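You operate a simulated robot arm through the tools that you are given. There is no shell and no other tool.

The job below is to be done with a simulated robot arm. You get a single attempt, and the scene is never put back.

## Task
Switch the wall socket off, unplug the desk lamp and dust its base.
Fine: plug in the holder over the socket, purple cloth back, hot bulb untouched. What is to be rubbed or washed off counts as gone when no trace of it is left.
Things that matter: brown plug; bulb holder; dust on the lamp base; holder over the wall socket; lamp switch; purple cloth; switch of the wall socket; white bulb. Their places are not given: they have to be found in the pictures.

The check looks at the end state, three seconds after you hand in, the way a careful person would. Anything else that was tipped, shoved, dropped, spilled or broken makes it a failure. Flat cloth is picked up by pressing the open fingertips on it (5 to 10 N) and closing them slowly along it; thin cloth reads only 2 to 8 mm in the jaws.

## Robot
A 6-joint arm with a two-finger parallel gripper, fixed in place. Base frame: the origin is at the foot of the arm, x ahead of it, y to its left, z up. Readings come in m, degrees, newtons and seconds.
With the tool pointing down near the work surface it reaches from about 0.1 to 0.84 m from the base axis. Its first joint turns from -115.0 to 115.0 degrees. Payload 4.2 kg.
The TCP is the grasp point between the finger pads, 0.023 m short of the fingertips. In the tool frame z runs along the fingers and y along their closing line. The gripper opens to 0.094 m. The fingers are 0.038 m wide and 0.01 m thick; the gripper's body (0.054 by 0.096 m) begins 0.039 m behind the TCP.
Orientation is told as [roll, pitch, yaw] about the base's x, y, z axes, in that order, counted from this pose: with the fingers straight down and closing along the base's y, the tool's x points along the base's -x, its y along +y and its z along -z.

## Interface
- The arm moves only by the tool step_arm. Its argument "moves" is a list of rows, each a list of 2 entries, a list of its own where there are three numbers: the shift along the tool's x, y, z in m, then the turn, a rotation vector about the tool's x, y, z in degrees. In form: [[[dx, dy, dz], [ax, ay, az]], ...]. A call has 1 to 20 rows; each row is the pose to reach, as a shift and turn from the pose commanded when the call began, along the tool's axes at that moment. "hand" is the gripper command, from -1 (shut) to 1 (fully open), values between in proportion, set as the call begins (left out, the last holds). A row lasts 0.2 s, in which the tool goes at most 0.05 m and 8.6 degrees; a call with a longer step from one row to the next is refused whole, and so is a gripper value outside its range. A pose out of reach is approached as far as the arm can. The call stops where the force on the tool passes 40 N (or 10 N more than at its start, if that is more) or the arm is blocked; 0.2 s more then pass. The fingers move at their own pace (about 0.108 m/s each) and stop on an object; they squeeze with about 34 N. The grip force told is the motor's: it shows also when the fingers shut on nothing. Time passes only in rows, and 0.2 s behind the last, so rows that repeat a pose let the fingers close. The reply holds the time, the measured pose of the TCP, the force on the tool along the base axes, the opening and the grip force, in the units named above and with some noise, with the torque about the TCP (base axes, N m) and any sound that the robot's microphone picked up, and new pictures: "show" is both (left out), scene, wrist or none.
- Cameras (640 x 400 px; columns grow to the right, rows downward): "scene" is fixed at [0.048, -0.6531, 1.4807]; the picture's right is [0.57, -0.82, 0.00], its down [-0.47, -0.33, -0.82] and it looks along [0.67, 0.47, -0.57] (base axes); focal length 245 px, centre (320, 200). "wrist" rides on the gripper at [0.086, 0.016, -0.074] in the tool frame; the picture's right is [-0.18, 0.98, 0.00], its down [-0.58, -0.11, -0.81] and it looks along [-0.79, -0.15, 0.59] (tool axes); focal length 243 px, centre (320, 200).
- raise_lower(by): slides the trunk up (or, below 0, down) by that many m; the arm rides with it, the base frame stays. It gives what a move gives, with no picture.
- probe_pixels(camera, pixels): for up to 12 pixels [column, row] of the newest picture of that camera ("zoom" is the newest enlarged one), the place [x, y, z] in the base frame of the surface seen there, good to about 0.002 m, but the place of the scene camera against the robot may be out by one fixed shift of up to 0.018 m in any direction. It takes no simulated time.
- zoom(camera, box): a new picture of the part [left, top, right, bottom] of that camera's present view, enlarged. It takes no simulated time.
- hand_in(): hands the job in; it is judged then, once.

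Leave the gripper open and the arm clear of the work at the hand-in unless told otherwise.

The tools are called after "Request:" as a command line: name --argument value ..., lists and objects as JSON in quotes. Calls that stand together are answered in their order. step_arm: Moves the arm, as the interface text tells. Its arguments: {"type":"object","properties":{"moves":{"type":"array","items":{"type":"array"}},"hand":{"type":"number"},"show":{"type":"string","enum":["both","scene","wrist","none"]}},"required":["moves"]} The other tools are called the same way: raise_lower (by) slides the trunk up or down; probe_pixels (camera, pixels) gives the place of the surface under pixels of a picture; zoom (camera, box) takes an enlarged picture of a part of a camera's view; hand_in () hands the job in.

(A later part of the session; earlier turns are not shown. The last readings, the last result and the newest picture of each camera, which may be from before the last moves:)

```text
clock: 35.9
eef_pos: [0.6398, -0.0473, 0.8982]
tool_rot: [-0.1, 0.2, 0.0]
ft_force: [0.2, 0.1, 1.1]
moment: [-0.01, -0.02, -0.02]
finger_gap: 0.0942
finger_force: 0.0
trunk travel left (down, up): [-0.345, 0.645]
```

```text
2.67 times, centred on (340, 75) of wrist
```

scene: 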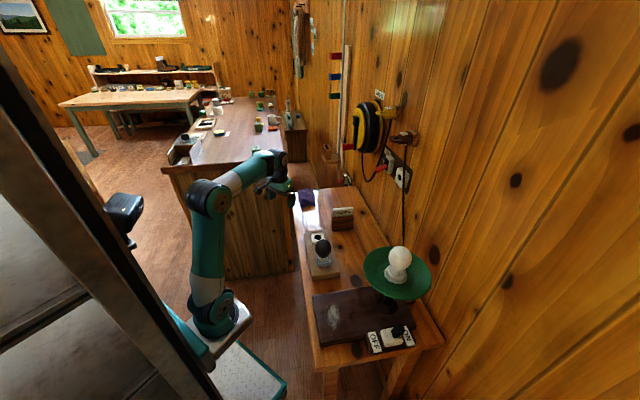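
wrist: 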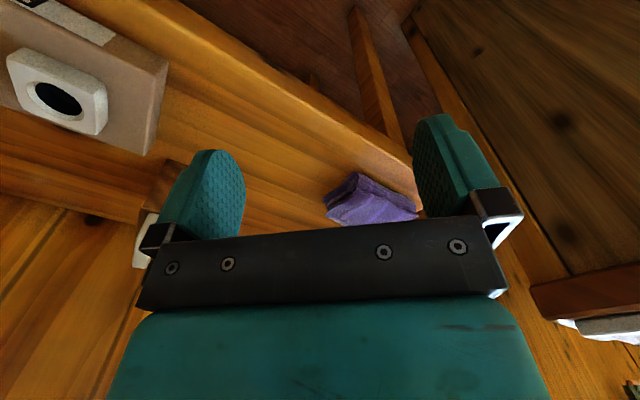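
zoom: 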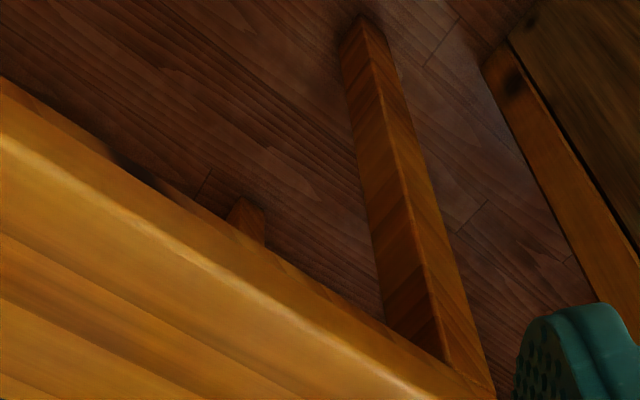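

The cloth is at about (370, 200) in the wrist picture. I zoom on it and probe its corners.

Request:
zoom --camera "wrist" --box '[310, 160, 430, 235]'

Request:
probe_pixels --camera "zoom" --pixels '[[90, 230], [160, 80], [270, 80], [450, 200], [560, 280], [200, 300], [300, 200], [350, 300], [120, 180], [60, 330], [220, 120], [420, 320]]'

Request:
zoom --camera "scene" --box '[285, 180, 330, 215]'

Request:
probe_pixels --camera "zoom" --pixels '[[200, 110], [370, 100], [390, 230], [240, 250], [240, 300], [390, 300], [300, 170], [100, 200], [500, 200], [100, 60], [300, 240], [300, 285]]'

```text
5.33 times, centred on (370, 198) of wrist
```

zoom: 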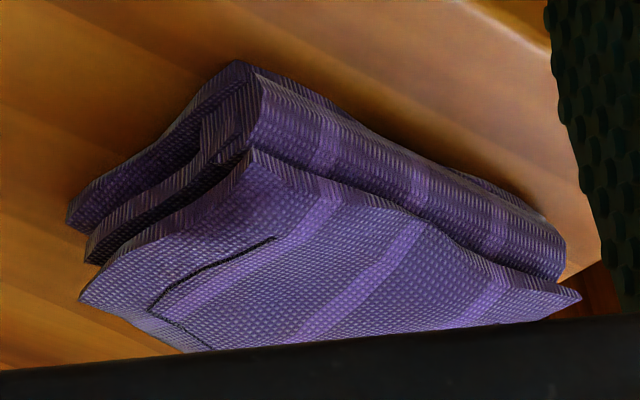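

```text
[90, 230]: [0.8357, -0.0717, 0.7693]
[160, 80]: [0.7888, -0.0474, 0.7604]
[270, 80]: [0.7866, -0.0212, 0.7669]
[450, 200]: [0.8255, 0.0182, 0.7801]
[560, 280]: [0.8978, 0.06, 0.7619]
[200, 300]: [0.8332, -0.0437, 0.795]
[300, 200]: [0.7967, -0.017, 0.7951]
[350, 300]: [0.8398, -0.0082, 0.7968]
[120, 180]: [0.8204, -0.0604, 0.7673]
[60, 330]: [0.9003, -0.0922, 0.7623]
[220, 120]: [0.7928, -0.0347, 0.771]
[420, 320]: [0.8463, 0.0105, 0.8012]
```

```text
11.43 times, centred on (308, 198) of scene
```

zoom: 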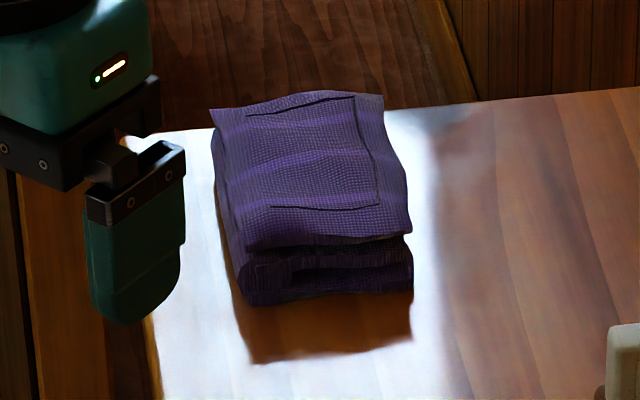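

```text
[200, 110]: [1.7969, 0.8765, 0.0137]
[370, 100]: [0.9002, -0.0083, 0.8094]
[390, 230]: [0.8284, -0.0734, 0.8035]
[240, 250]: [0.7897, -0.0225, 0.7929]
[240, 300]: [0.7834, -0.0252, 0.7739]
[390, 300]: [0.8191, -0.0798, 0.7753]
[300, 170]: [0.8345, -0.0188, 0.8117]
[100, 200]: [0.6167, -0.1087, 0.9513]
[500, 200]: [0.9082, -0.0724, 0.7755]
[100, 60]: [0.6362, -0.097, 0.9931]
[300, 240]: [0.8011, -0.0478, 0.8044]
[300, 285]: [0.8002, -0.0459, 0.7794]
```

The cloth is a folded stack about 3.5 cm high, spanning about s 0.536–0.64 along the wall and 0.253–0.328 off it (7.5 cm wide). I'll straddle it across that width, so I turn the tool 45° and move over it, still high, to look straight at it.

Request:
step_arm --moves '[[[-0.025, 0.001, 0], [0, 0, -7.5]], [[-0.05, 0.002, 0], [0, 0, -15]], [[-0.075, 0.003, 0], [0, 0, -22.5]], [[-0.1, 0.004, 0], [0, 0, -30]], [[-0.125, 0.005, 0], [0, 0, -37.5]], [[-0.14, 0.007, 0], [0, 0, -45]], [[-0.14, 0.007, 0], [0, 0, -45]]]' --hand 1 --show "both"

```text
clock: 37.5
eef_pos: [0.7779, -0.0405, 0.9005]
tool_rot: [0.1, 0.0, 45.2]
ft_force: [0.2, -0.7, 0.6]
moment: [0.01, -0.01, 0.0]
finger_gap: 0.0942
finger_force: 0.0
trunk travel left (down, up): [-0.345, 0.645]
```

scene: 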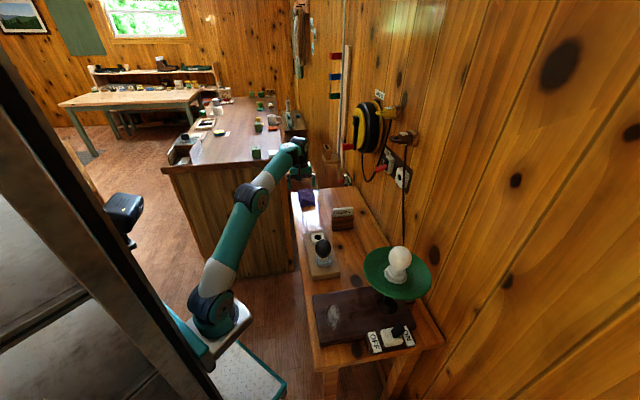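
wrist: 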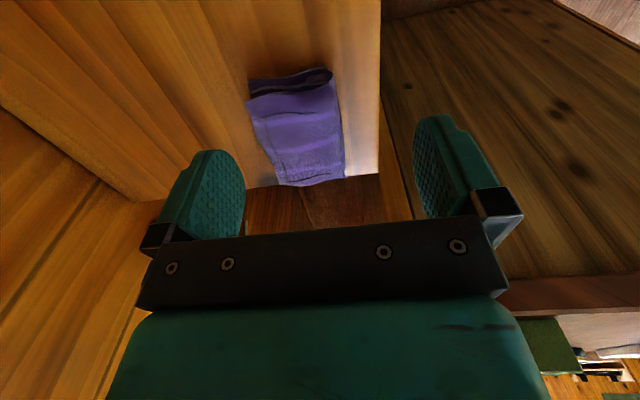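

A clear view: the cloth spans pixels (247–345, 70–185). I zoom and probe its outline.

Request:
zoom --camera "wrist" --box '[220, 50, 380, 200]'

Request:
probe_pixels --camera "zoom" --pixels '[[125, 115], [295, 65], [120, 145], [305, 100], [230, 365], [330, 335], [160, 250], [325, 230], [240, 200], [200, 110], [100, 60], [390, 200]]'

```text
2.67 times, centred on (300, 125) of wrist
```

zoom: 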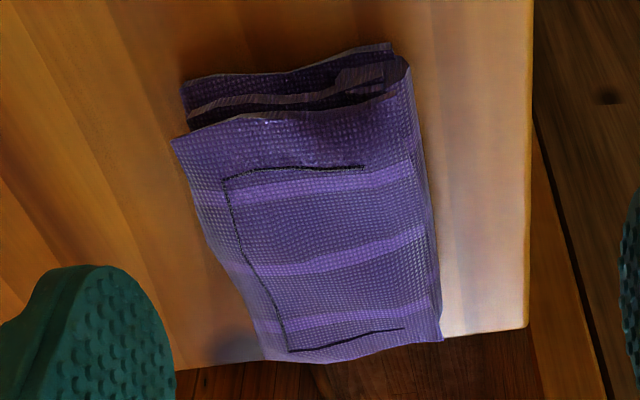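

```text
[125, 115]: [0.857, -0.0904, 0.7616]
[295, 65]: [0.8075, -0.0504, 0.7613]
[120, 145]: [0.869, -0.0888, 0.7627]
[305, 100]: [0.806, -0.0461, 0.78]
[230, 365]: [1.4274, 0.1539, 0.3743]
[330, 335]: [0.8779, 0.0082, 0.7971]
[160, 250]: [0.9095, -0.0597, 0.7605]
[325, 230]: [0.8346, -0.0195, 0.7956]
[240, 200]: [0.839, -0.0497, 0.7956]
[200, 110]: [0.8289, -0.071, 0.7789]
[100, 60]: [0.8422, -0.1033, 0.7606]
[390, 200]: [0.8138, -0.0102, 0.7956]
```

I refine the corners of the cloth's top and its sides.

Request:
probe_pixels --camera "zoom" --pixels '[[182, 142], [400, 92], [430, 330], [272, 352], [195, 190], [235, 275], [415, 180], [428, 250], [190, 95], [385, 55], [440, 250], [345, 345]]'

```text
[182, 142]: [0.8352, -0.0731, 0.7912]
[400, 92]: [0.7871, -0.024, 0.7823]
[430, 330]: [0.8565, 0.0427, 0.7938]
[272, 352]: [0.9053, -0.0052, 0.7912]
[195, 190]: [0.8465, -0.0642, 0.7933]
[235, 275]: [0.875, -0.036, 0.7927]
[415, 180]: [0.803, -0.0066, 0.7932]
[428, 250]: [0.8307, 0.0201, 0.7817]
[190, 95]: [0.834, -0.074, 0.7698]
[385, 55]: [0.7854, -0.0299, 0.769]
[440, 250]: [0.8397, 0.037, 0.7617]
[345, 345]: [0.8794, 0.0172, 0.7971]
```

Cloth: s 0.538–0.637, 0.2545–0.326 off the wall, centre line 0.290, top z ≈ 0.795. I move the open jaws over it at s ≈ 0.58, centre 0.290, z = 0.85, to check reach.

Request:
step_arm --moves '[[[-0.015, -0.01, 0.01], [0, 0, 0]], [[-0.03, -0.02, 0.02], [0, 0, 0]], [[-0.045, -0.0301, 0.03], [0, 0, 0]], [[-0.0586, -0.0301, 0.04], [0, 0, 0]], [[-0.0586, -0.0301, 0.05], [0, 0, 0]], [[-0.0586, -0.0301, 0.05], [0, 0, 0]]]' --show "both"

```text
clock: 38.9
eef_pos: [0.8237, -0.026, 0.8566]
tool_rot: [-0.1, 0.1, 45.1]
ft_force: [0.5, -0.3, 0.9]
moment: [0.01, -0.01, -0.01]
finger_gap: 0.0941
finger_force: 0.0
out of reach, approached as far as the arm can: row 3, 4, 5, 6
trunk travel left (down, up): [-0.345, 0.645]
```

scene: 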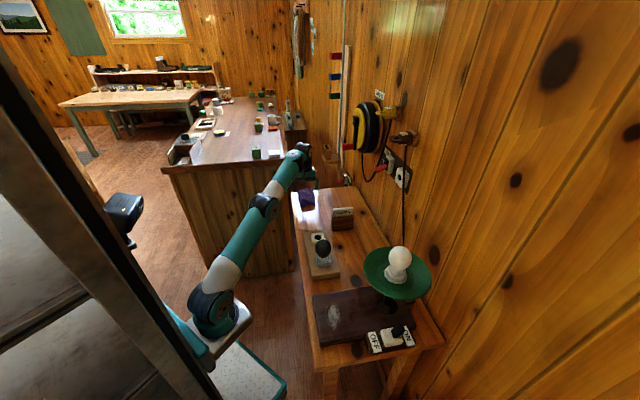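
wrist: 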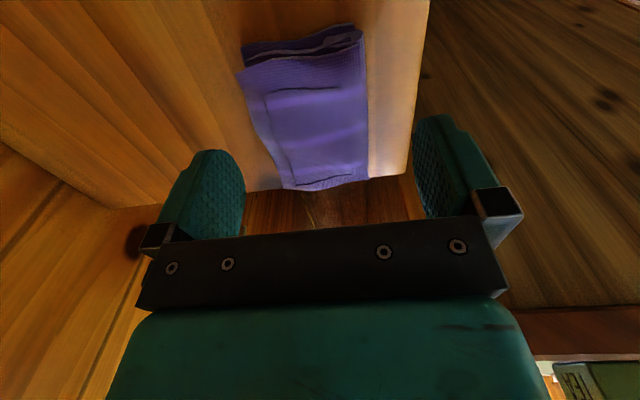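

The trunk is too low for this reach. I raise it 0.20 m and bring the arm down by the same amount, which flattens the arm and extends the reach.

Request:
raise_lower --by 0.2

Request:
step_arm --moves '[[[-0.003, -0.001, 0.03], [0, 0, 0]], [[-0.006, -0.003, 0.06], [0, 0, 0]], [[-0.01, -0.005, 0.09], [0, 0, 0]], [[-0.015, -0.007, 0.12], [0, 0, 0]], [[-0.021, -0.008, 0.15], [0, 0, 0]], [[-0.021, -0.008, 0.18], [0, 0, 0]], [[-0.021, -0.008, 0.2], [0, 0, 0]], [[-0.021, -0.008, 0.2], [0, 0, 0]]]' --show "both"

```text
clock: 41.1
eef_pos: [0.8234, -0.0259, 1.0557]
tool_rot: [0.0, 0.1, 45.0]
ft_force: [-0.1, 0.7, -0.1]
moment: [0.0, 0.04, 0.01]
finger_gap: 0.094
finger_force: 0.1
trunk travel left (down, up): [-0.545, 0.445]
```

```text
clock: 42.9
eef_pos: [0.8428, -0.0156, 0.8566]
tool_rot: [0.0, 0.0, 45.1]
ft_force: [-1.2, -0.1, -0.8]
moment: [0.02, 0.03, 0.0]
finger_gap: 0.0939
finger_force: 0.0
trunk travel left (down, up): [-0.545, 0.445]
```

scene: 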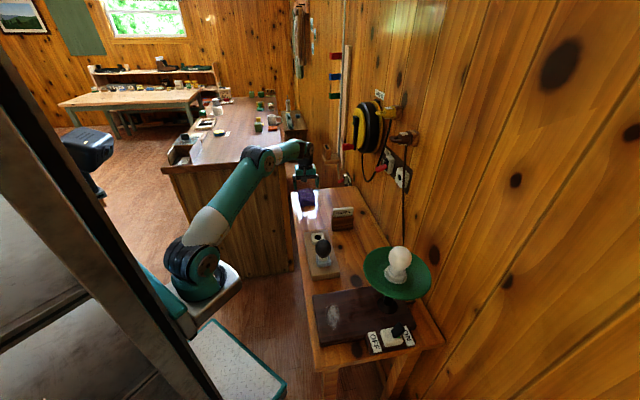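
wrist: 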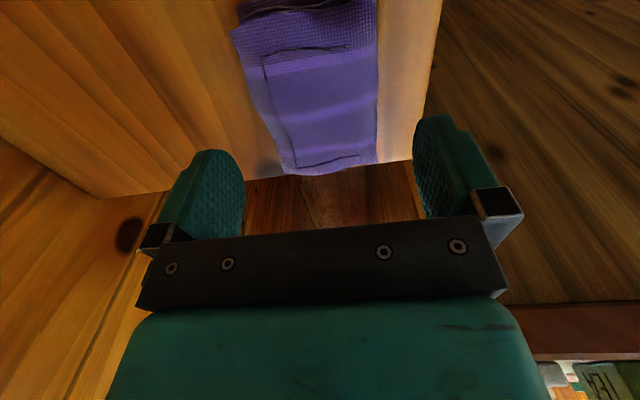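

Now at s = 0.585 and 0.2918 off the wall, reachable. I lower first to z ≈ 0.815 (fingertips just above the cloth's top) and check the side clearances.

Request:
step_arm --moves '[[[0, -0.0015, 0.014], [0, 0, 0]], [[0, -0.0015, 0.028], [0, 0, 0]], [[0, -0.0015, 0.036], [0, 0, 0]], [[0, -0.0015, 0.036], [0, 0, 0]]]' --show "both"

Request:
zoom --camera "scene" --box '[280, 150, 350, 220]'

Request:
zoom --camera "wrist" --box '[150, 0, 520, 240]'

```text
clock: 43.9
eef_pos: [0.8446, -0.0166, 0.8216]
tool_rot: [0.0, 0.1, 45.1]
ft_force: [-0.1, 0.4, 0.5]
moment: [0.0, -0.03, 0.01]
finger_gap: 0.0941
finger_force: 0.0
trunk travel left (down, up): [-0.545, 0.445]
```

scene: 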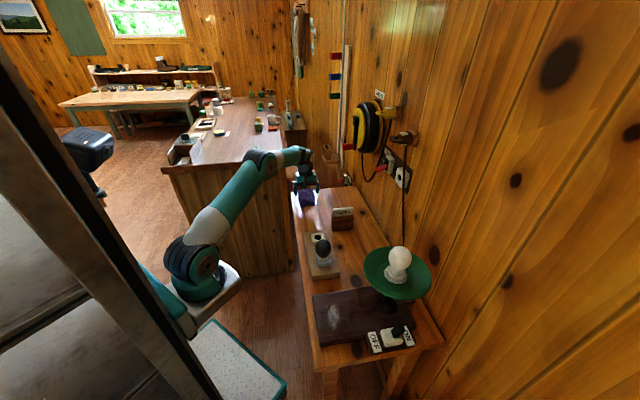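
wrist: 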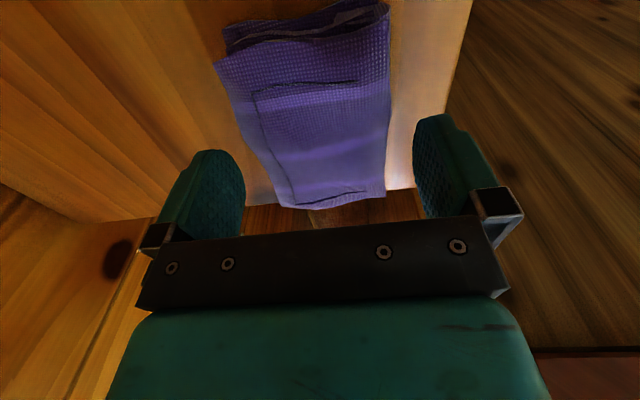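

```text
5.71 times, centred on (315, 185) of scene
```

zoom: 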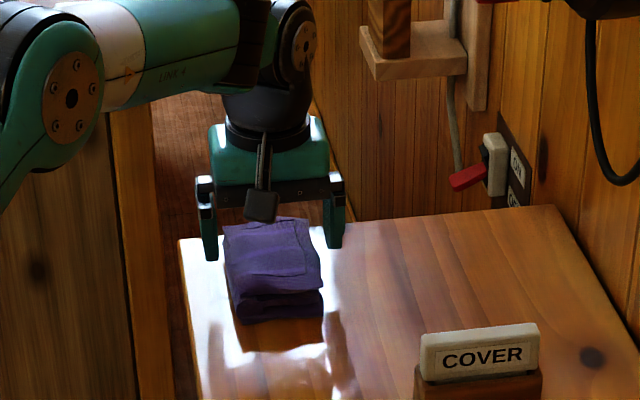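

```text
1.67 times, centred on (335, 120) of wrist
```

zoom: 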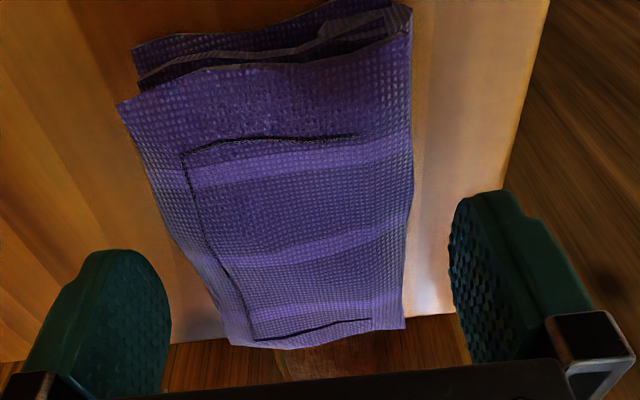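

The jaws straddle the cloth with room on both sides. I descend 3.1 cm to TCP z ≈ 0.790.

Request:
step_arm --moves '[[[0, 0, 0.008], [0, 0, 0]], [[0, 0, 0.016], [0, 0, 0]], [[0, 0, 0.024], [0, 0, 0]], [[0, 0, 0.031], [0, 0, 0]], [[0, 0, 0.031], [0, 0, 0]]]' --show "both"

Request:
zoom --camera "scene" --box '[280, 150, 350, 220]'

Request:
zoom --camera "wrist" --box '[150, 0, 520, 240]'

```text
clock: 45.1
eef_pos: [0.8445, -0.0178, 0.7907]
tool_rot: [0.2, 0.1, 45.0]
ft_force: [0.7, 0.3, -0.3]
moment: [0.03, 0.02, 0.04]
finger_gap: 0.094
finger_force: 0.0
trunk travel left (down, up): [-0.545, 0.445]
```

scene: 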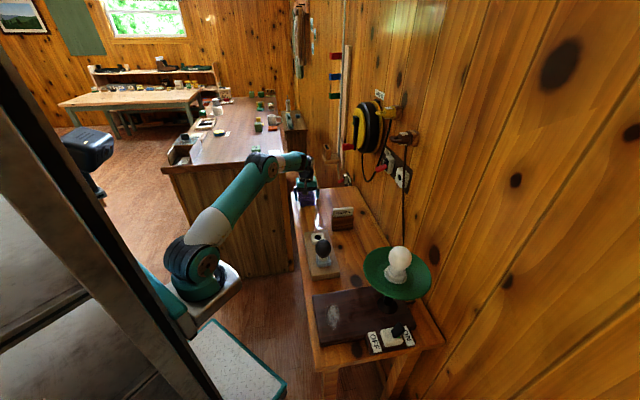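
wrist: 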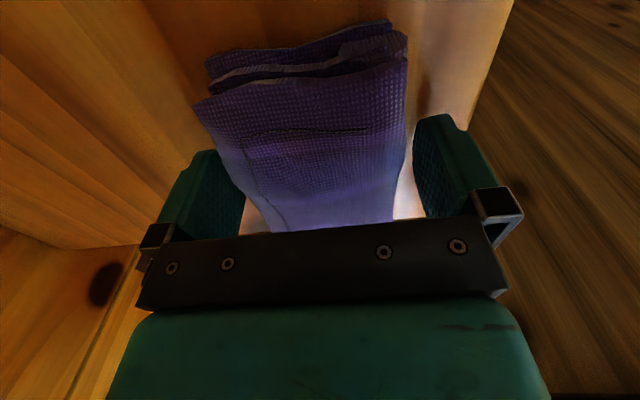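

```text
5.71 times, centred on (315, 185) of scene
```

zoom: 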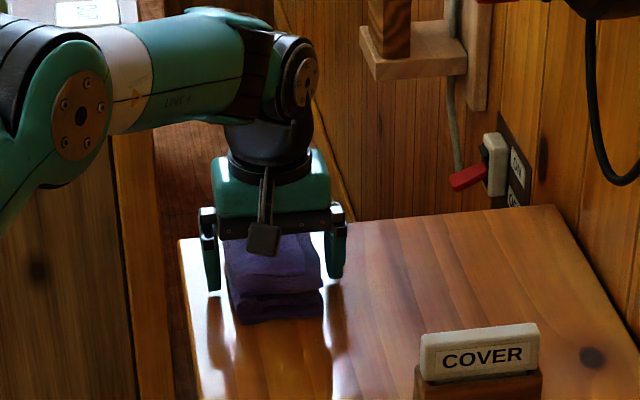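

```text
1.67 times, centred on (335, 120) of wrist
```

zoom: 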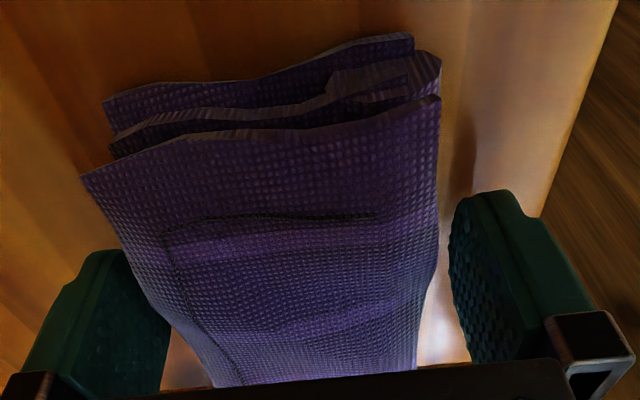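

Both sides are clear. I close in steps, first to 0.066 m, to see how the cloth responds.

Request:
step_arm --moves '[[[0, 0, 0], [0, 0, 0]], [[0, 0, 0], [0, 0, 0]], [[0, 0, 0], [0, 0, 0]]]' --hand 0.4 --show "wrist"

```text
clock: 45.9
eef_pos: [0.8441, -0.0185, 0.7913]
tool_rot: [0.1, 0.1, 45.1]
ft_force: [0.9, -0.7, -0.7]
moment: [-0.01, -0.01, -0.01]
finger_gap: 0.0701
finger_force: 34.2
trunk travel left (down, up): [-0.545, 0.445]
```

wrist: 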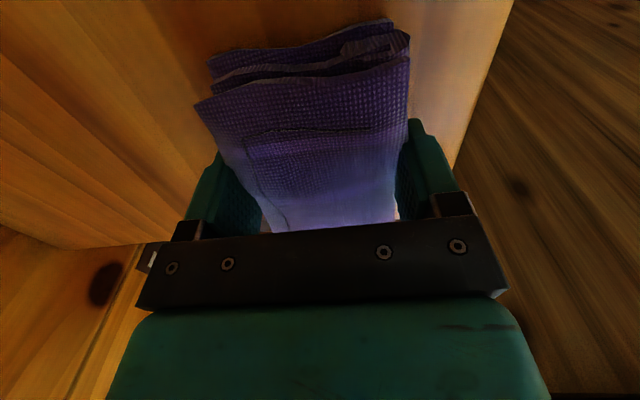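

The jaws stopped at 0.070 m with 34 N, so the folded cloth is a firm pad, held with about 7 mm protruding below the fingertips. I keep squeezing and lift it 12 cm.

Request:
step_arm --moves '[[[0, 0, 0], [0, 0, 0]], [[0, 0, -0.005], [0, 0, 0]], [[0, 0, -0.015], [0, 0, 0]], [[0, 0, -0.035], [0, 0, 0]], [[0, 0, -0.06], [0, 0, 0]], [[0, 0, -0.09], [0, 0, 0]], [[0, 0, -0.12], [0, 0, 0]], [[0, 0, -0.12], [0, 0, 0]]]' --hand -1 --show "both"

Request:
zoom --camera "scene" --box '[280, 140, 350, 220]'

Request:
zoom --camera "scene" --box '[300, 235, 445, 365]'

Request:
probe_pixels --camera "zoom" --pixels '[[285, 150], [360, 65], [280, 100], [340, 200], [400, 215], [470, 180], [505, 120], [430, 45], [415, 60], [395, 130], [375, 60], [440, 80]]'

```text
clock: 47.7
eef_pos: [0.8441, -0.0157, 0.9106]
tool_rot: [0.1, 0.1, 45.1]
ft_force: [0.9, 0.6, -0.4]
moment: [-0.02, 0.0, -0.01]
finger_gap: 0.0702
finger_force: 34.0
trunk travel left (down, up): [-0.545, 0.445]
```

scene: 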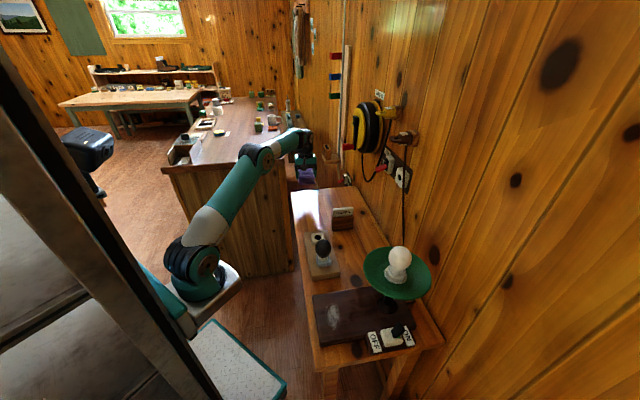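
wrist: 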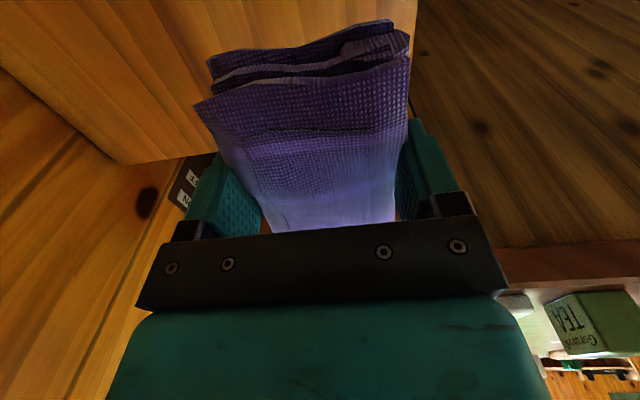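

```text
5.00 times, centred on (315, 180) of scene
```

zoom: 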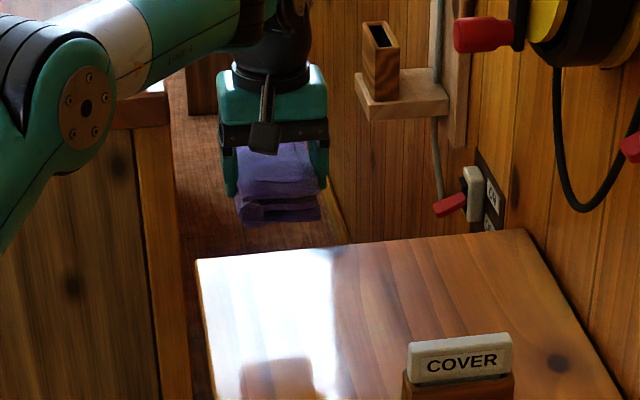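

```text
3.08 times, centred on (372, 300) of scene
```

zoom: 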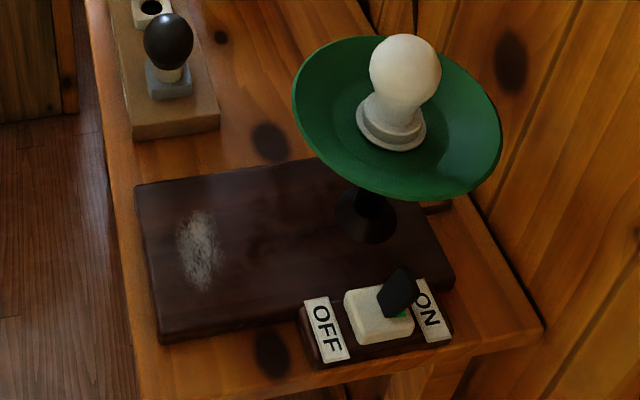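

```text
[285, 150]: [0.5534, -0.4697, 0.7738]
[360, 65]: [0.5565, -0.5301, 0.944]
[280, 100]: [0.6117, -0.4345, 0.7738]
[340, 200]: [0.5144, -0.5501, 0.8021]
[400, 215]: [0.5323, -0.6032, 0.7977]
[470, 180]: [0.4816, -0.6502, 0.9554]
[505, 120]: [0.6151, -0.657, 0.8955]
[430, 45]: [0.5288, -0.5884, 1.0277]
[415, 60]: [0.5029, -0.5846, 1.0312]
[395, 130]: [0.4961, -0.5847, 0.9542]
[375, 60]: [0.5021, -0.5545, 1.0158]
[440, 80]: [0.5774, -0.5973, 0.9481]
```

The cloth is up. Now I probe the shade rim, the dust patch's extent and the lamp base edges in this zoom.

Request:
probe_pixels --camera "zoom" --pixels '[[299, 95], [318, 145], [370, 188], [430, 194], [485, 170], [496, 130], [330, 52], [450, 72]]'

Request:
probe_pixels --camera "zoom" --pixels '[[200, 250], [178, 235], [218, 250], [200, 208], [200, 292], [185, 215], [215, 285], [140, 195], [165, 325], [440, 280], [330, 170], [150, 250]]'

Request:
zoom --camera "scene" --box '[312, 285, 372, 345]'

```text
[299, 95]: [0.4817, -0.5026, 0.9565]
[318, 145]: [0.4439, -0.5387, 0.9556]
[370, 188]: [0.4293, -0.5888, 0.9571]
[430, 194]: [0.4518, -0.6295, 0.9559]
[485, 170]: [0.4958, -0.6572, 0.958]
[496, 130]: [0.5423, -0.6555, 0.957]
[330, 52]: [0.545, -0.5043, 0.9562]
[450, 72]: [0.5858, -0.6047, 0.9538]
```

```text
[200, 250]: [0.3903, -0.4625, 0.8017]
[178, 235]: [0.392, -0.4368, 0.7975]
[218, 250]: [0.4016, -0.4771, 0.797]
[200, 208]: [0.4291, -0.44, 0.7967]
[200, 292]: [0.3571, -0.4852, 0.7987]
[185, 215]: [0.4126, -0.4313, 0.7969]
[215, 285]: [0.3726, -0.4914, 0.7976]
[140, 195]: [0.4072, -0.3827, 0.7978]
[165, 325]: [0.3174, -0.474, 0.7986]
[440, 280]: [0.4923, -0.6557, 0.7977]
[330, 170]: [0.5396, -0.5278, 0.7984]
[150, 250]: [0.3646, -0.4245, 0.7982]
```

```text
6.67 times, centred on (342, 315) of scene
```

zoom: 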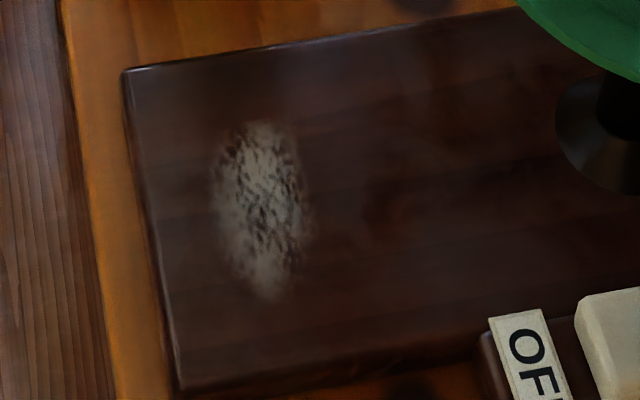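

Dust: s from about −0.09 to 0.0, 0.277–0.314 off the wall; shade rim only reaches 0.21 off the wall; lamp base top true z ≈ 0.7825. I check the height of the dark spare bulb and COVER block that lie along the carrying path.

Request:
probe_pixels --camera "scene" --pixels '[[322, 241], [318, 247], [328, 250], [343, 210], [343, 222], [322, 262], [318, 236], [400, 248], [372, 345], [380, 325]]'

```text
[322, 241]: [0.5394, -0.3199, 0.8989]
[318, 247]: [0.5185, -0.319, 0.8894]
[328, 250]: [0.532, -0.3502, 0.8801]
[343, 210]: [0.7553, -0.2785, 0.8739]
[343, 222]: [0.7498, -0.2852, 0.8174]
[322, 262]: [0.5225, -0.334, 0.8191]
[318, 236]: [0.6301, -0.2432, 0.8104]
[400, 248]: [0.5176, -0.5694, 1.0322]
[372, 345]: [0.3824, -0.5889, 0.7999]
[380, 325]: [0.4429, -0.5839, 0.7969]
```

The spare bulb tops out near z ≈ 0.89. I raise to z ≈ 1.03 and carry the cloth along the wall's direction to above the dust, staying 0.30 m off the wall.

Request:
step_arm --moves '[[[0, 0, -0.03], [0, 0, 0]], [[0, 0, -0.07], [0, 0, 0]], [[0.01, 0.002, -0.11], [0, 0, 0]], [[0.04, 0.004, -0.12], [0, 0, 0]], [[0.08, 0.006, -0.12], [0, 0, 0]], [[0.12, 0.009, -0.12], [0, 0, 0]], [[0.16, 0.009, -0.12], [0, 0, 0]], [[0.2, 0.009, -0.12], [0, 0, 0]], [[0.24, 0.009, -0.12], [0, 0, 0]], [[0.28, 0.009, -0.12], [0, 0, 0]], [[0.32, 0.009, -0.12], [0, 0, 0]], [[0.36, 0.009, -0.12], [0, 0, 0]], [[0.4, 0.009, -0.12], [0, 0, 0]], [[0.44, 0.009, -0.12], [0, 0, 0]], [[0.44, 0.009, -0.12], [0, 0, 0]]]' --show "both"

```text
clock: 50.9
eef_pos: [0.5278, -0.3243, 1.0293]
tool_rot: [-0.1, 0.1, 45.0]
ft_force: [0.1, -0.4, -0.6]
moment: [0.04, 0.02, 0.02]
finger_gap: 0.0701
finger_force: 34.1
trunk travel left (down, up): [-0.545, 0.445]
```

scene: 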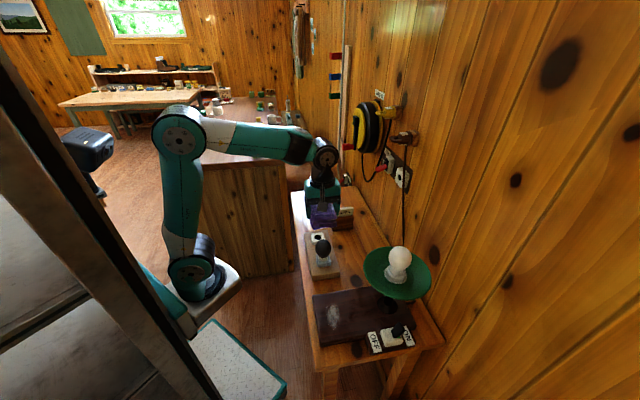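
wrist: 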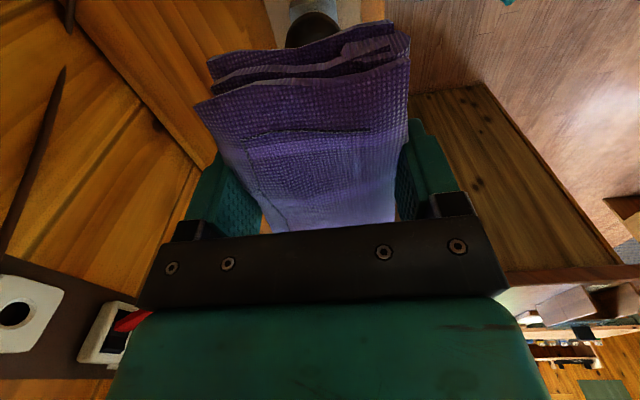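

Halfway there, all steady. I go on another 0.192 m along the wall to above the dust.

Request:
step_arm --moves '[[[0.035, 0.0, 0], [0, 0, 0]], [[0.07, 0.0, 0], [0, 0, 0]], [[0.105, 0.0, 0], [0, 0, 0]], [[0.14, 0.0, 0], [0, 0, 0]], [[0.17, 0.0, 0], [0, 0, 0]], [[0.192, 0.0, 0], [0, 0, 0]], [[0.192, 0.0, 0], [0, 0, 0]]]' --show "both"

Request:
zoom --camera "scene" --box '[280, 180, 440, 360]'

```text
clock: 52.5
eef_pos: [0.3923, -0.4609, 1.0321]
tool_rot: [0.1, 0.1, 45.1]
ft_force: [0.0, 0.4, -0.2]
moment: [-0.01, 0.01, 0.0]
finger_gap: 0.07
finger_force: 33.6
trunk travel left (down, up): [-0.545, 0.445]
```

scene: 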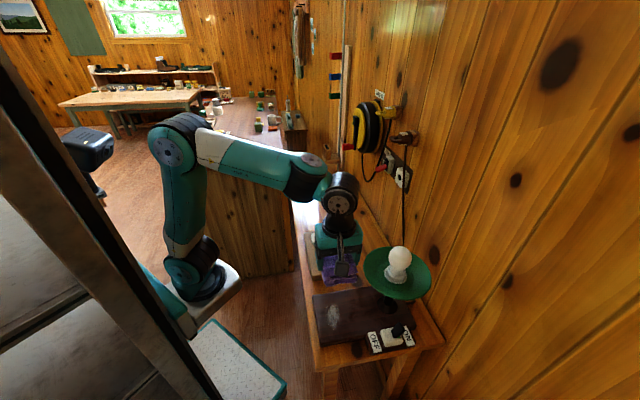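
wrist: 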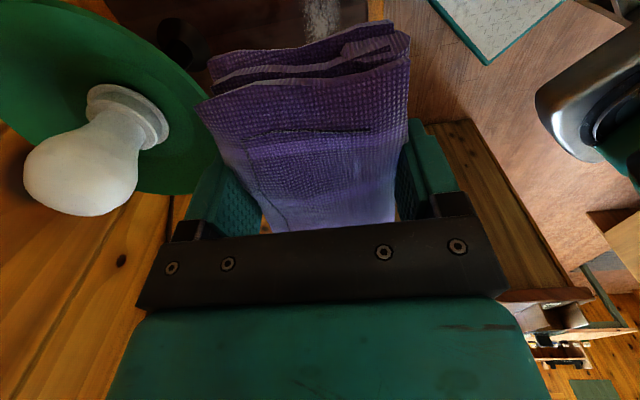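

```text
2.22 times, centred on (360, 270) of scene
```

zoom: 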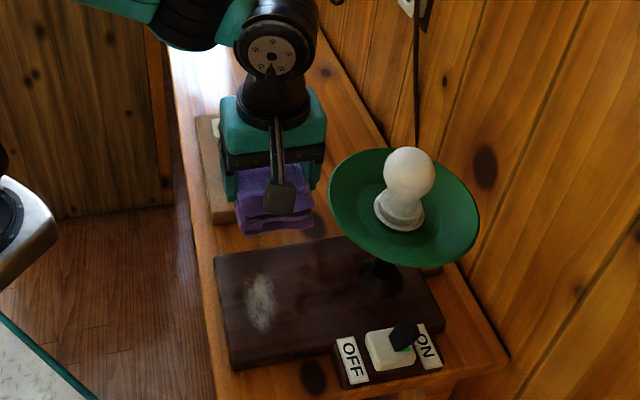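

The wrist camera shows the dust's near end at (325, 15). I probe the base height and dust with this camera, which has no fixed shift.

Request:
probe_pixels --camera "wrist" --pixels '[[322, 5], [322, 20], [318, 38], [305, 15], [342, 15], [260, 15], [370, 10], [100, 100], [85, 200], [190, 185], [240, 10], [380, 20]]'

Request:
zoom --camera "wrist" --box '[200, 0, 420, 60]'

```text
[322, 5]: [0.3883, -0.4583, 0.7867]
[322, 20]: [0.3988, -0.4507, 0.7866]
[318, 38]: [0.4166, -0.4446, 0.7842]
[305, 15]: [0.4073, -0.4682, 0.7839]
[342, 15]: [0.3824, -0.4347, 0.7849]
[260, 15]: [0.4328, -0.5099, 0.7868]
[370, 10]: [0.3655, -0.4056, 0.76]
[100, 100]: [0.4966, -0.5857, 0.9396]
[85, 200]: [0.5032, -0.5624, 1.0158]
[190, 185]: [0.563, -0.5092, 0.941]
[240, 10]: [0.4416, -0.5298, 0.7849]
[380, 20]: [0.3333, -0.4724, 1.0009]
```

```text
2.91 times, centred on (310, 30) of wrist
```

zoom: 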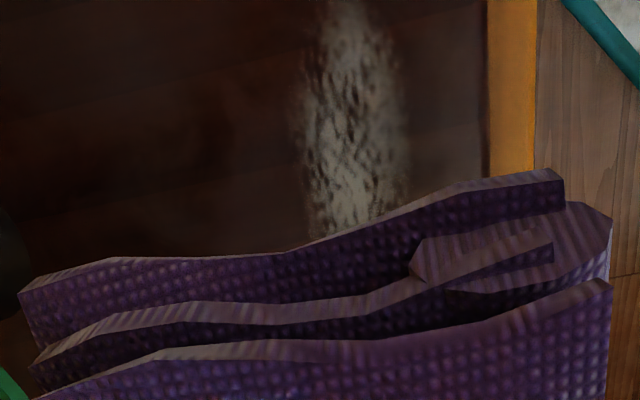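

The lamp base top is at z ≈ 0.7855 and the dust spans 0.27–0.32 off the wall, centred under the pad. I lower to z ≈ 0.826 (pad about 1 cm above the base).

Request:
step_arm --moves '[[[0, 0, 0.03], [0, 0, 0]], [[0, 0, 0.06], [0, 0, 0]], [[0, 0, 0.09], [0, 0, 0]], [[0, 0, 0.12], [0, 0, 0]], [[0, 0, 0.15], [0, 0, 0]], [[0, 0, 0.175], [0, 0, 0]], [[0, 0, 0.195], [0, 0, 0]], [[0, 0, 0.205], [0, 0, 0]], [[0, 0, 0.205], [0, 0, 0]]]' --show "both"

Request:
zoom --camera "scene" --box '[280, 210, 440, 360]'

```text
clock: 54.5
eef_pos: [0.392, -0.4588, 0.8253]
tool_rot: [0.1, 0.2, 45.2]
ft_force: [0.1, -0.1, -0.6]
moment: [0.01, -0.01, -0.01]
finger_gap: 0.0703
finger_force: 33.9
trunk travel left (down, up): [-0.545, 0.445]
```

scene: 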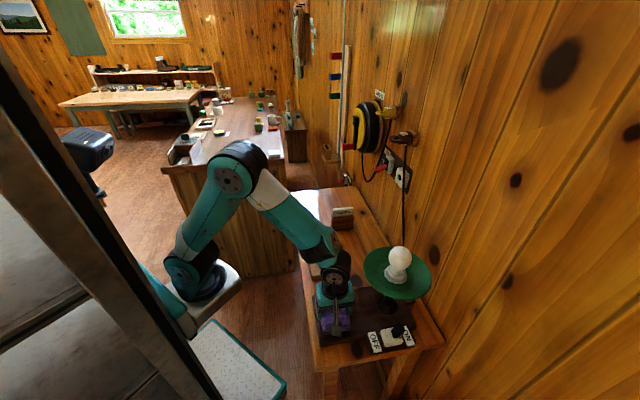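
wrist: 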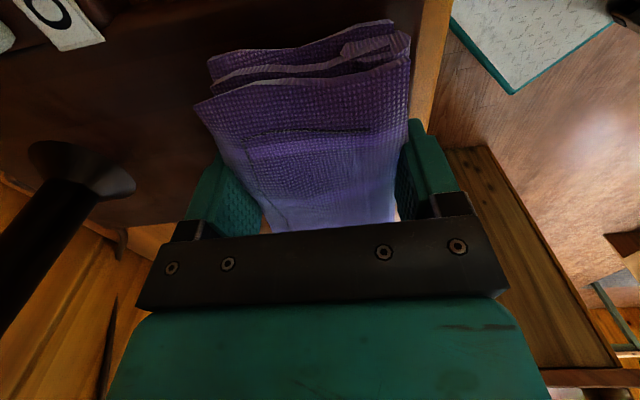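

```text
2.67 times, centred on (360, 285) of scene
```

zoom: 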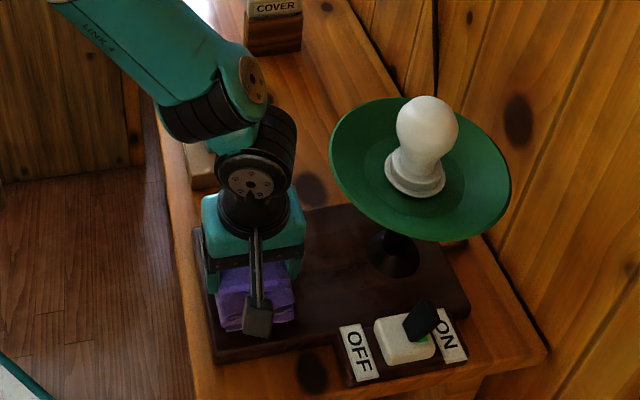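

The pad hovers about 1 cm over the base, clear of shade and switch. I lower 8 mm and read the force.

Request:
step_arm --moves '[[[0, 0, 0.003], [0, 0, 0]], [[0, 0, 0.006], [0, 0, 0]], [[0, 0, 0.008], [0, 0, 0]]]' --show "none"

```text
clock: 55.3
eef_pos: [0.3912, -0.4592, 0.8183]
tool_rot: [0.1, 0.1, 45.0]
ft_force: [-0.6, 0.0, -0.1]
moment: [0.0, 0.01, -0.04]
finger_gap: 0.0705
finger_force: 33.8
trunk travel left (down, up): [-0.545, 0.445]
```

No contact yet at z = 0.818. I go down 2 mm, then another.

Request:
step_arm --moves '[[[0, 0, 0.001], [0, 0, 0]], [[0, 0, 0.002], [0, 0, 0]]]' --show "none"

```text
clock: 55.9
eef_pos: [0.3905, -0.4585, 0.817]
tool_rot: [0.1, 0.1, 45.0]
ft_force: [-0.2, -0.1, -0.3]
moment: [-0.02, 0.0, 0.01]
finger_gap: 0.0703
finger_force: 34.1
trunk travel left (down, up): [-0.545, 0.445]
```

Still free. Another 2 mm.

Request:
step_arm --moves '[[[0, 0, 0.001], [0, 0, 0]], [[0, 0, 0.002], [0, 0, 0]]]' --show "none"

```text
clock: 56.5
eef_pos: [0.3921, -0.4598, 0.8136]
tool_rot: [0.1, 0.1, 45.1]
ft_force: [-1.2, 2.1, 2.4]
moment: [0.06, -0.12, 0.09]
finger_gap: 0.0702
finger_force: 33.7
trunk travel left (down, up): [-0.545, 0.445]
```

Contact begins (2.4 N). I press 1.5 mm further and wipe slowly with short strokes along and across the patch.

Request:
step_arm --moves '[[[0, 0, 0.0015], [0, 0, 0]], [[0.008, 0, 0.0015], [0, 0, 0]], [[0.016, 0, 0.0015], [0, 0, 0]], [[0.008, 0, 0.0015], [0, 0, 0]], [[0.0, 0, 0.0015], [0, 0, 0]], [[-0.008, 0, 0.0015], [0, 0, 0]], [[-0.016, 0, 0.0015], [0, 0, 0]], [[-0.008, 0, 0.0015], [0, 0, 0]], [[0, 0, 0.0015], [0, 0, 0]]]' --show "both"

```text
clock: 58.5
eef_pos: [0.3934, -0.4598, 0.8144]
tool_rot: [0.0, -0.1, 45.3]
ft_force: [12.4, 10.2, 31.5]
moment: [0.54, -0.78, 0.11]
finger_gap: 0.0704
finger_force: 33.6
trunk travel left (down, up): [-0.545, 0.445]
```

scene: 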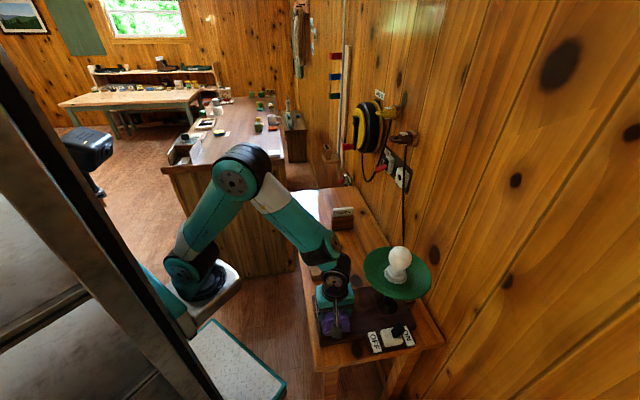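
wrist: 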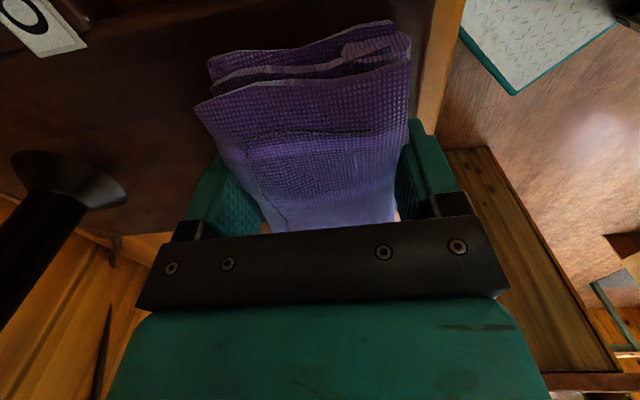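

Pressing is stronger than wanted (31 N). I ease up by 1.1 mm and check, comparing that the lamp has not moved.

Request:
step_arm --moves '[[[0, 0, -0.0011], [0, 0, 0]]]' --show "scene"

Request:
zoom --camera "scene" --box '[300, 235, 445, 365]'

```text
clock: 58.9
eef_pos: [0.3921, -0.4592, 0.8143]
tool_rot: [0.0, 0.1, 45.0]
ft_force: [8.9, 2.8, 19.8]
moment: [0.63, -0.88, -0.07]
finger_gap: 0.0702
finger_force: 34.1
trunk travel left (down, up): [-0.545, 0.445]
```

scene: 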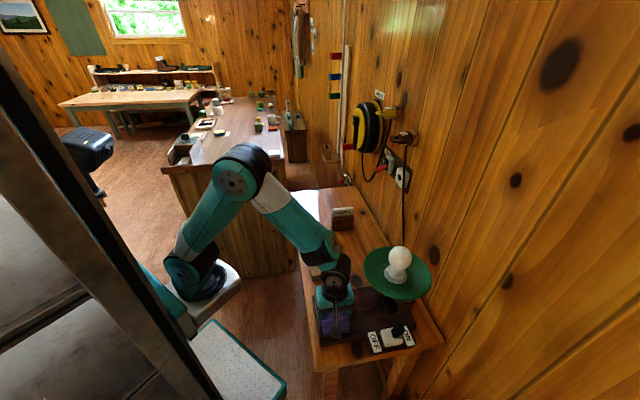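

```text
3.08 times, centred on (372, 300) of scene
```

zoom: 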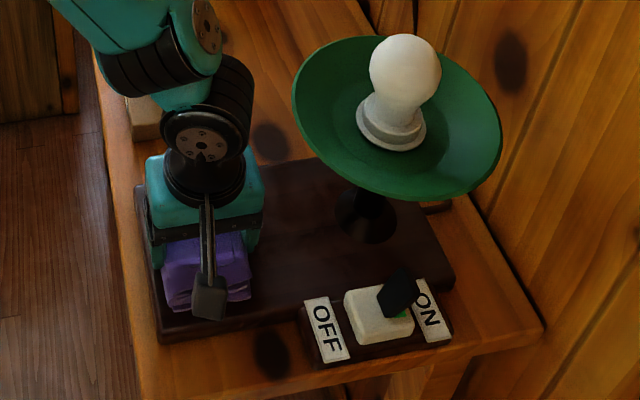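

The lamp has not moved. The moment shows the pad presses mainly at its far (+s) end. I lift 6 cm and move aside to see what was removed.

Request:
step_arm --moves '[[[0, 0, -0.01], [0, 0, 0]], [[0, 0, -0.04], [0, 0, 0]], [[-0.02, 0, -0.08], [0, 0, 0]], [[-0.06, 0, -0.12], [0, 0, 0]], [[-0.1, 0, -0.14], [0, 0, 0]], [[-0.14, 0, -0.14], [0, 0, 0]], [[-0.14, 0, -0.14], [0, 0, 0]]]' --show "both"

Request:
zoom --camera "scene" --box '[312, 285, 372, 345]'

Request:
zoom --camera "scene" --box '[290, 190, 390, 300]'

```text
refused: row 4 steps farther than a row can; nothing moved
```

```text
6.67 times, centred on (342, 315) of scene
```

zoom: 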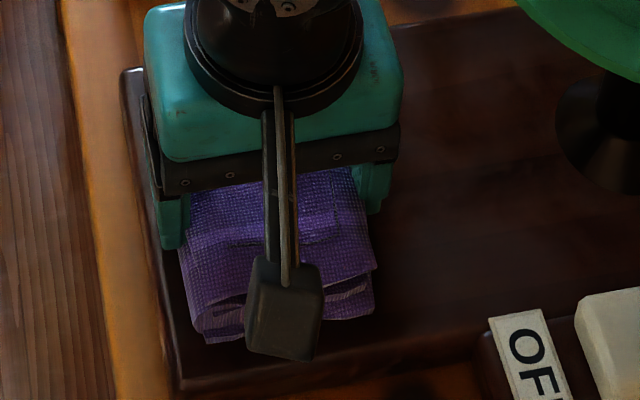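

```text
3.64 times, centred on (340, 245) of scene
```

zoom: 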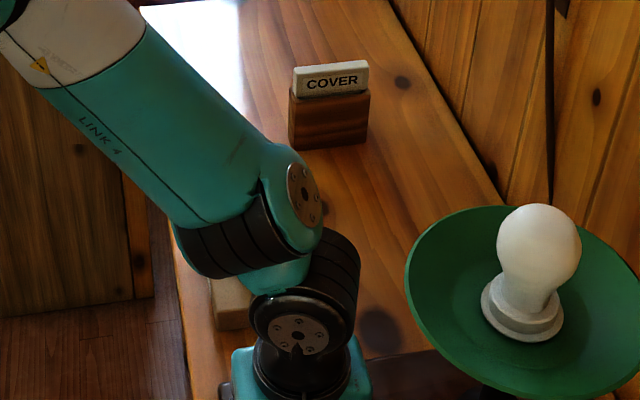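

One row was too long, so nothing moved. I redo it with smaller rows, going straight up 0.2 m.

Request:
step_arm --moves '[[[0, 0, -0.005], [0, 0, 0]], [[0, 0, -0.03], [0, 0, 0]], [[0, 0, -0.06], [0, 0, 0]], [[0, 0, -0.09], [0, 0, 0]], [[0, 0, -0.12], [0, 0, 0]], [[0, 0, -0.15], [0, 0, 0]], [[0, 0, -0.18], [0, 0, 0]], [[0, 0, -0.2], [0, 0, 0]], [[0, 0, -0.2], [0, 0, 0]]]' --show "both"

Request:
zoom --camera "scene" --box '[312, 285, 372, 345]'

Request:
zoom --camera "wrist" --box '[200, 0, 420, 60]'

```text
clock: 60.9
eef_pos: [0.3922, -0.459, 1.013]
tool_rot: [0.0, 0.1, 45.1]
ft_force: [0.6, -0.2, -0.9]
moment: [0.0, -0.01, 0.01]
finger_gap: 0.0704
finger_force: 34.0
trunk travel left (down, up): [-0.545, 0.445]
```

scene: 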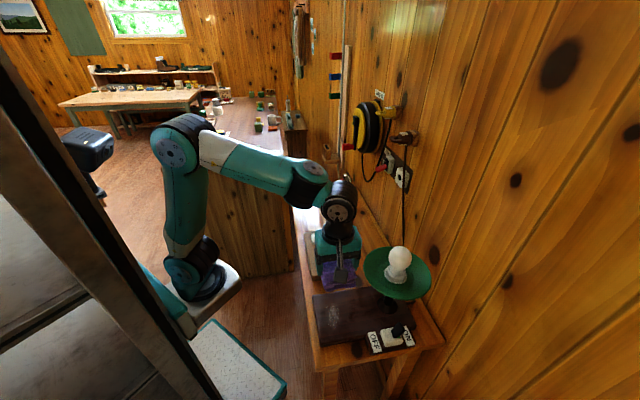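
wrist: 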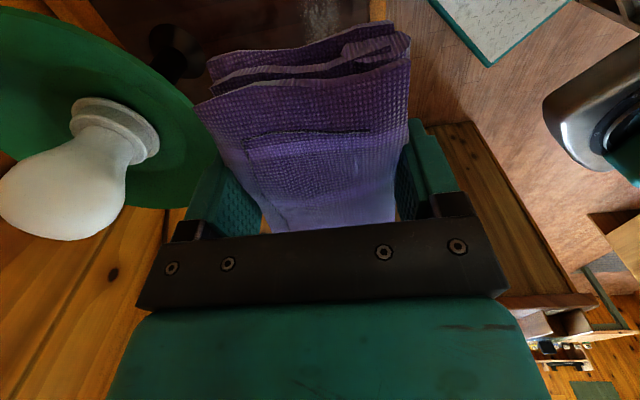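

```text
6.67 times, centred on (342, 315) of scene
```

zoom: 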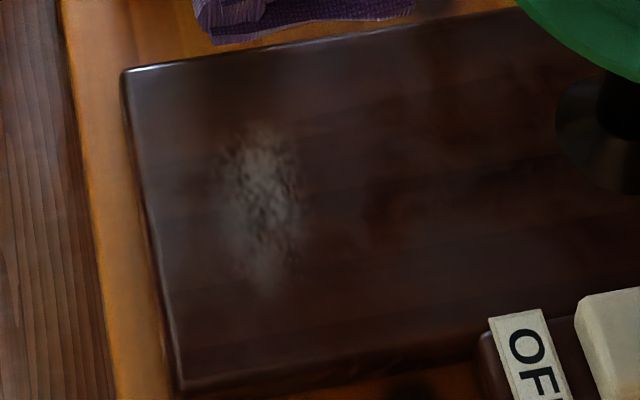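

```text
2.91 times, centred on (310, 30) of wrist
```

zoom: 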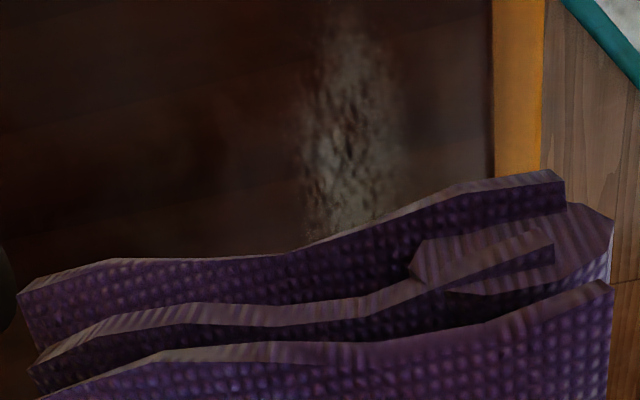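

The dust has faded but is not gone, so wiping works and needs more strokes. I go back down to light contact.

Request:
step_arm --moves '[[[0, 0, 0.03], [0, 0, 0]], [[0, 0, 0.06], [0, 0, 0]], [[0, 0, 0.09], [0, 0, 0]], [[0, 0, 0.12], [0, 0, 0]], [[0, 0, 0.15], [0, 0, 0]], [[0, 0, 0.175], [0, 0, 0]], [[0, 0, 0.19], [0, 0, 0]], [[0, 0, 0.197], [0, 0, 0]], [[0, 0, 0.1997], [0, 0, 0]], [[0, 0, 0.1997], [0, 0, 0]]]' --show "none"

```text
clock: 63.1
eef_pos: [0.3907, -0.4578, 0.8149]
tool_rot: [0.1, 0.1, 45.1]
ft_force: [-0.2, 0.2, -1.0]
moment: [-0.01, 0.01, 0.01]
finger_gap: 0.0705
finger_force: 33.7
trunk travel left (down, up): [-0.545, 0.445]
```

Just short of contact. I lower 1 mm more.

Request:
step_arm --moves '[[[0, 0, 0.0006], [0, 0, 0]], [[0, 0, 0.0012], [0, 0, 0]]]' --show "none"

```text
clock: 63.7
eef_pos: [0.3904, -0.4587, 0.8128]
tool_rot: [0.0, 0.1, 45.0]
ft_force: [0.1, 1.0, 6.1]
moment: [0.2, -0.15, 0.03]
finger_gap: 0.0704
finger_force: 33.9
trunk travel left (down, up): [-0.545, 0.445]
```

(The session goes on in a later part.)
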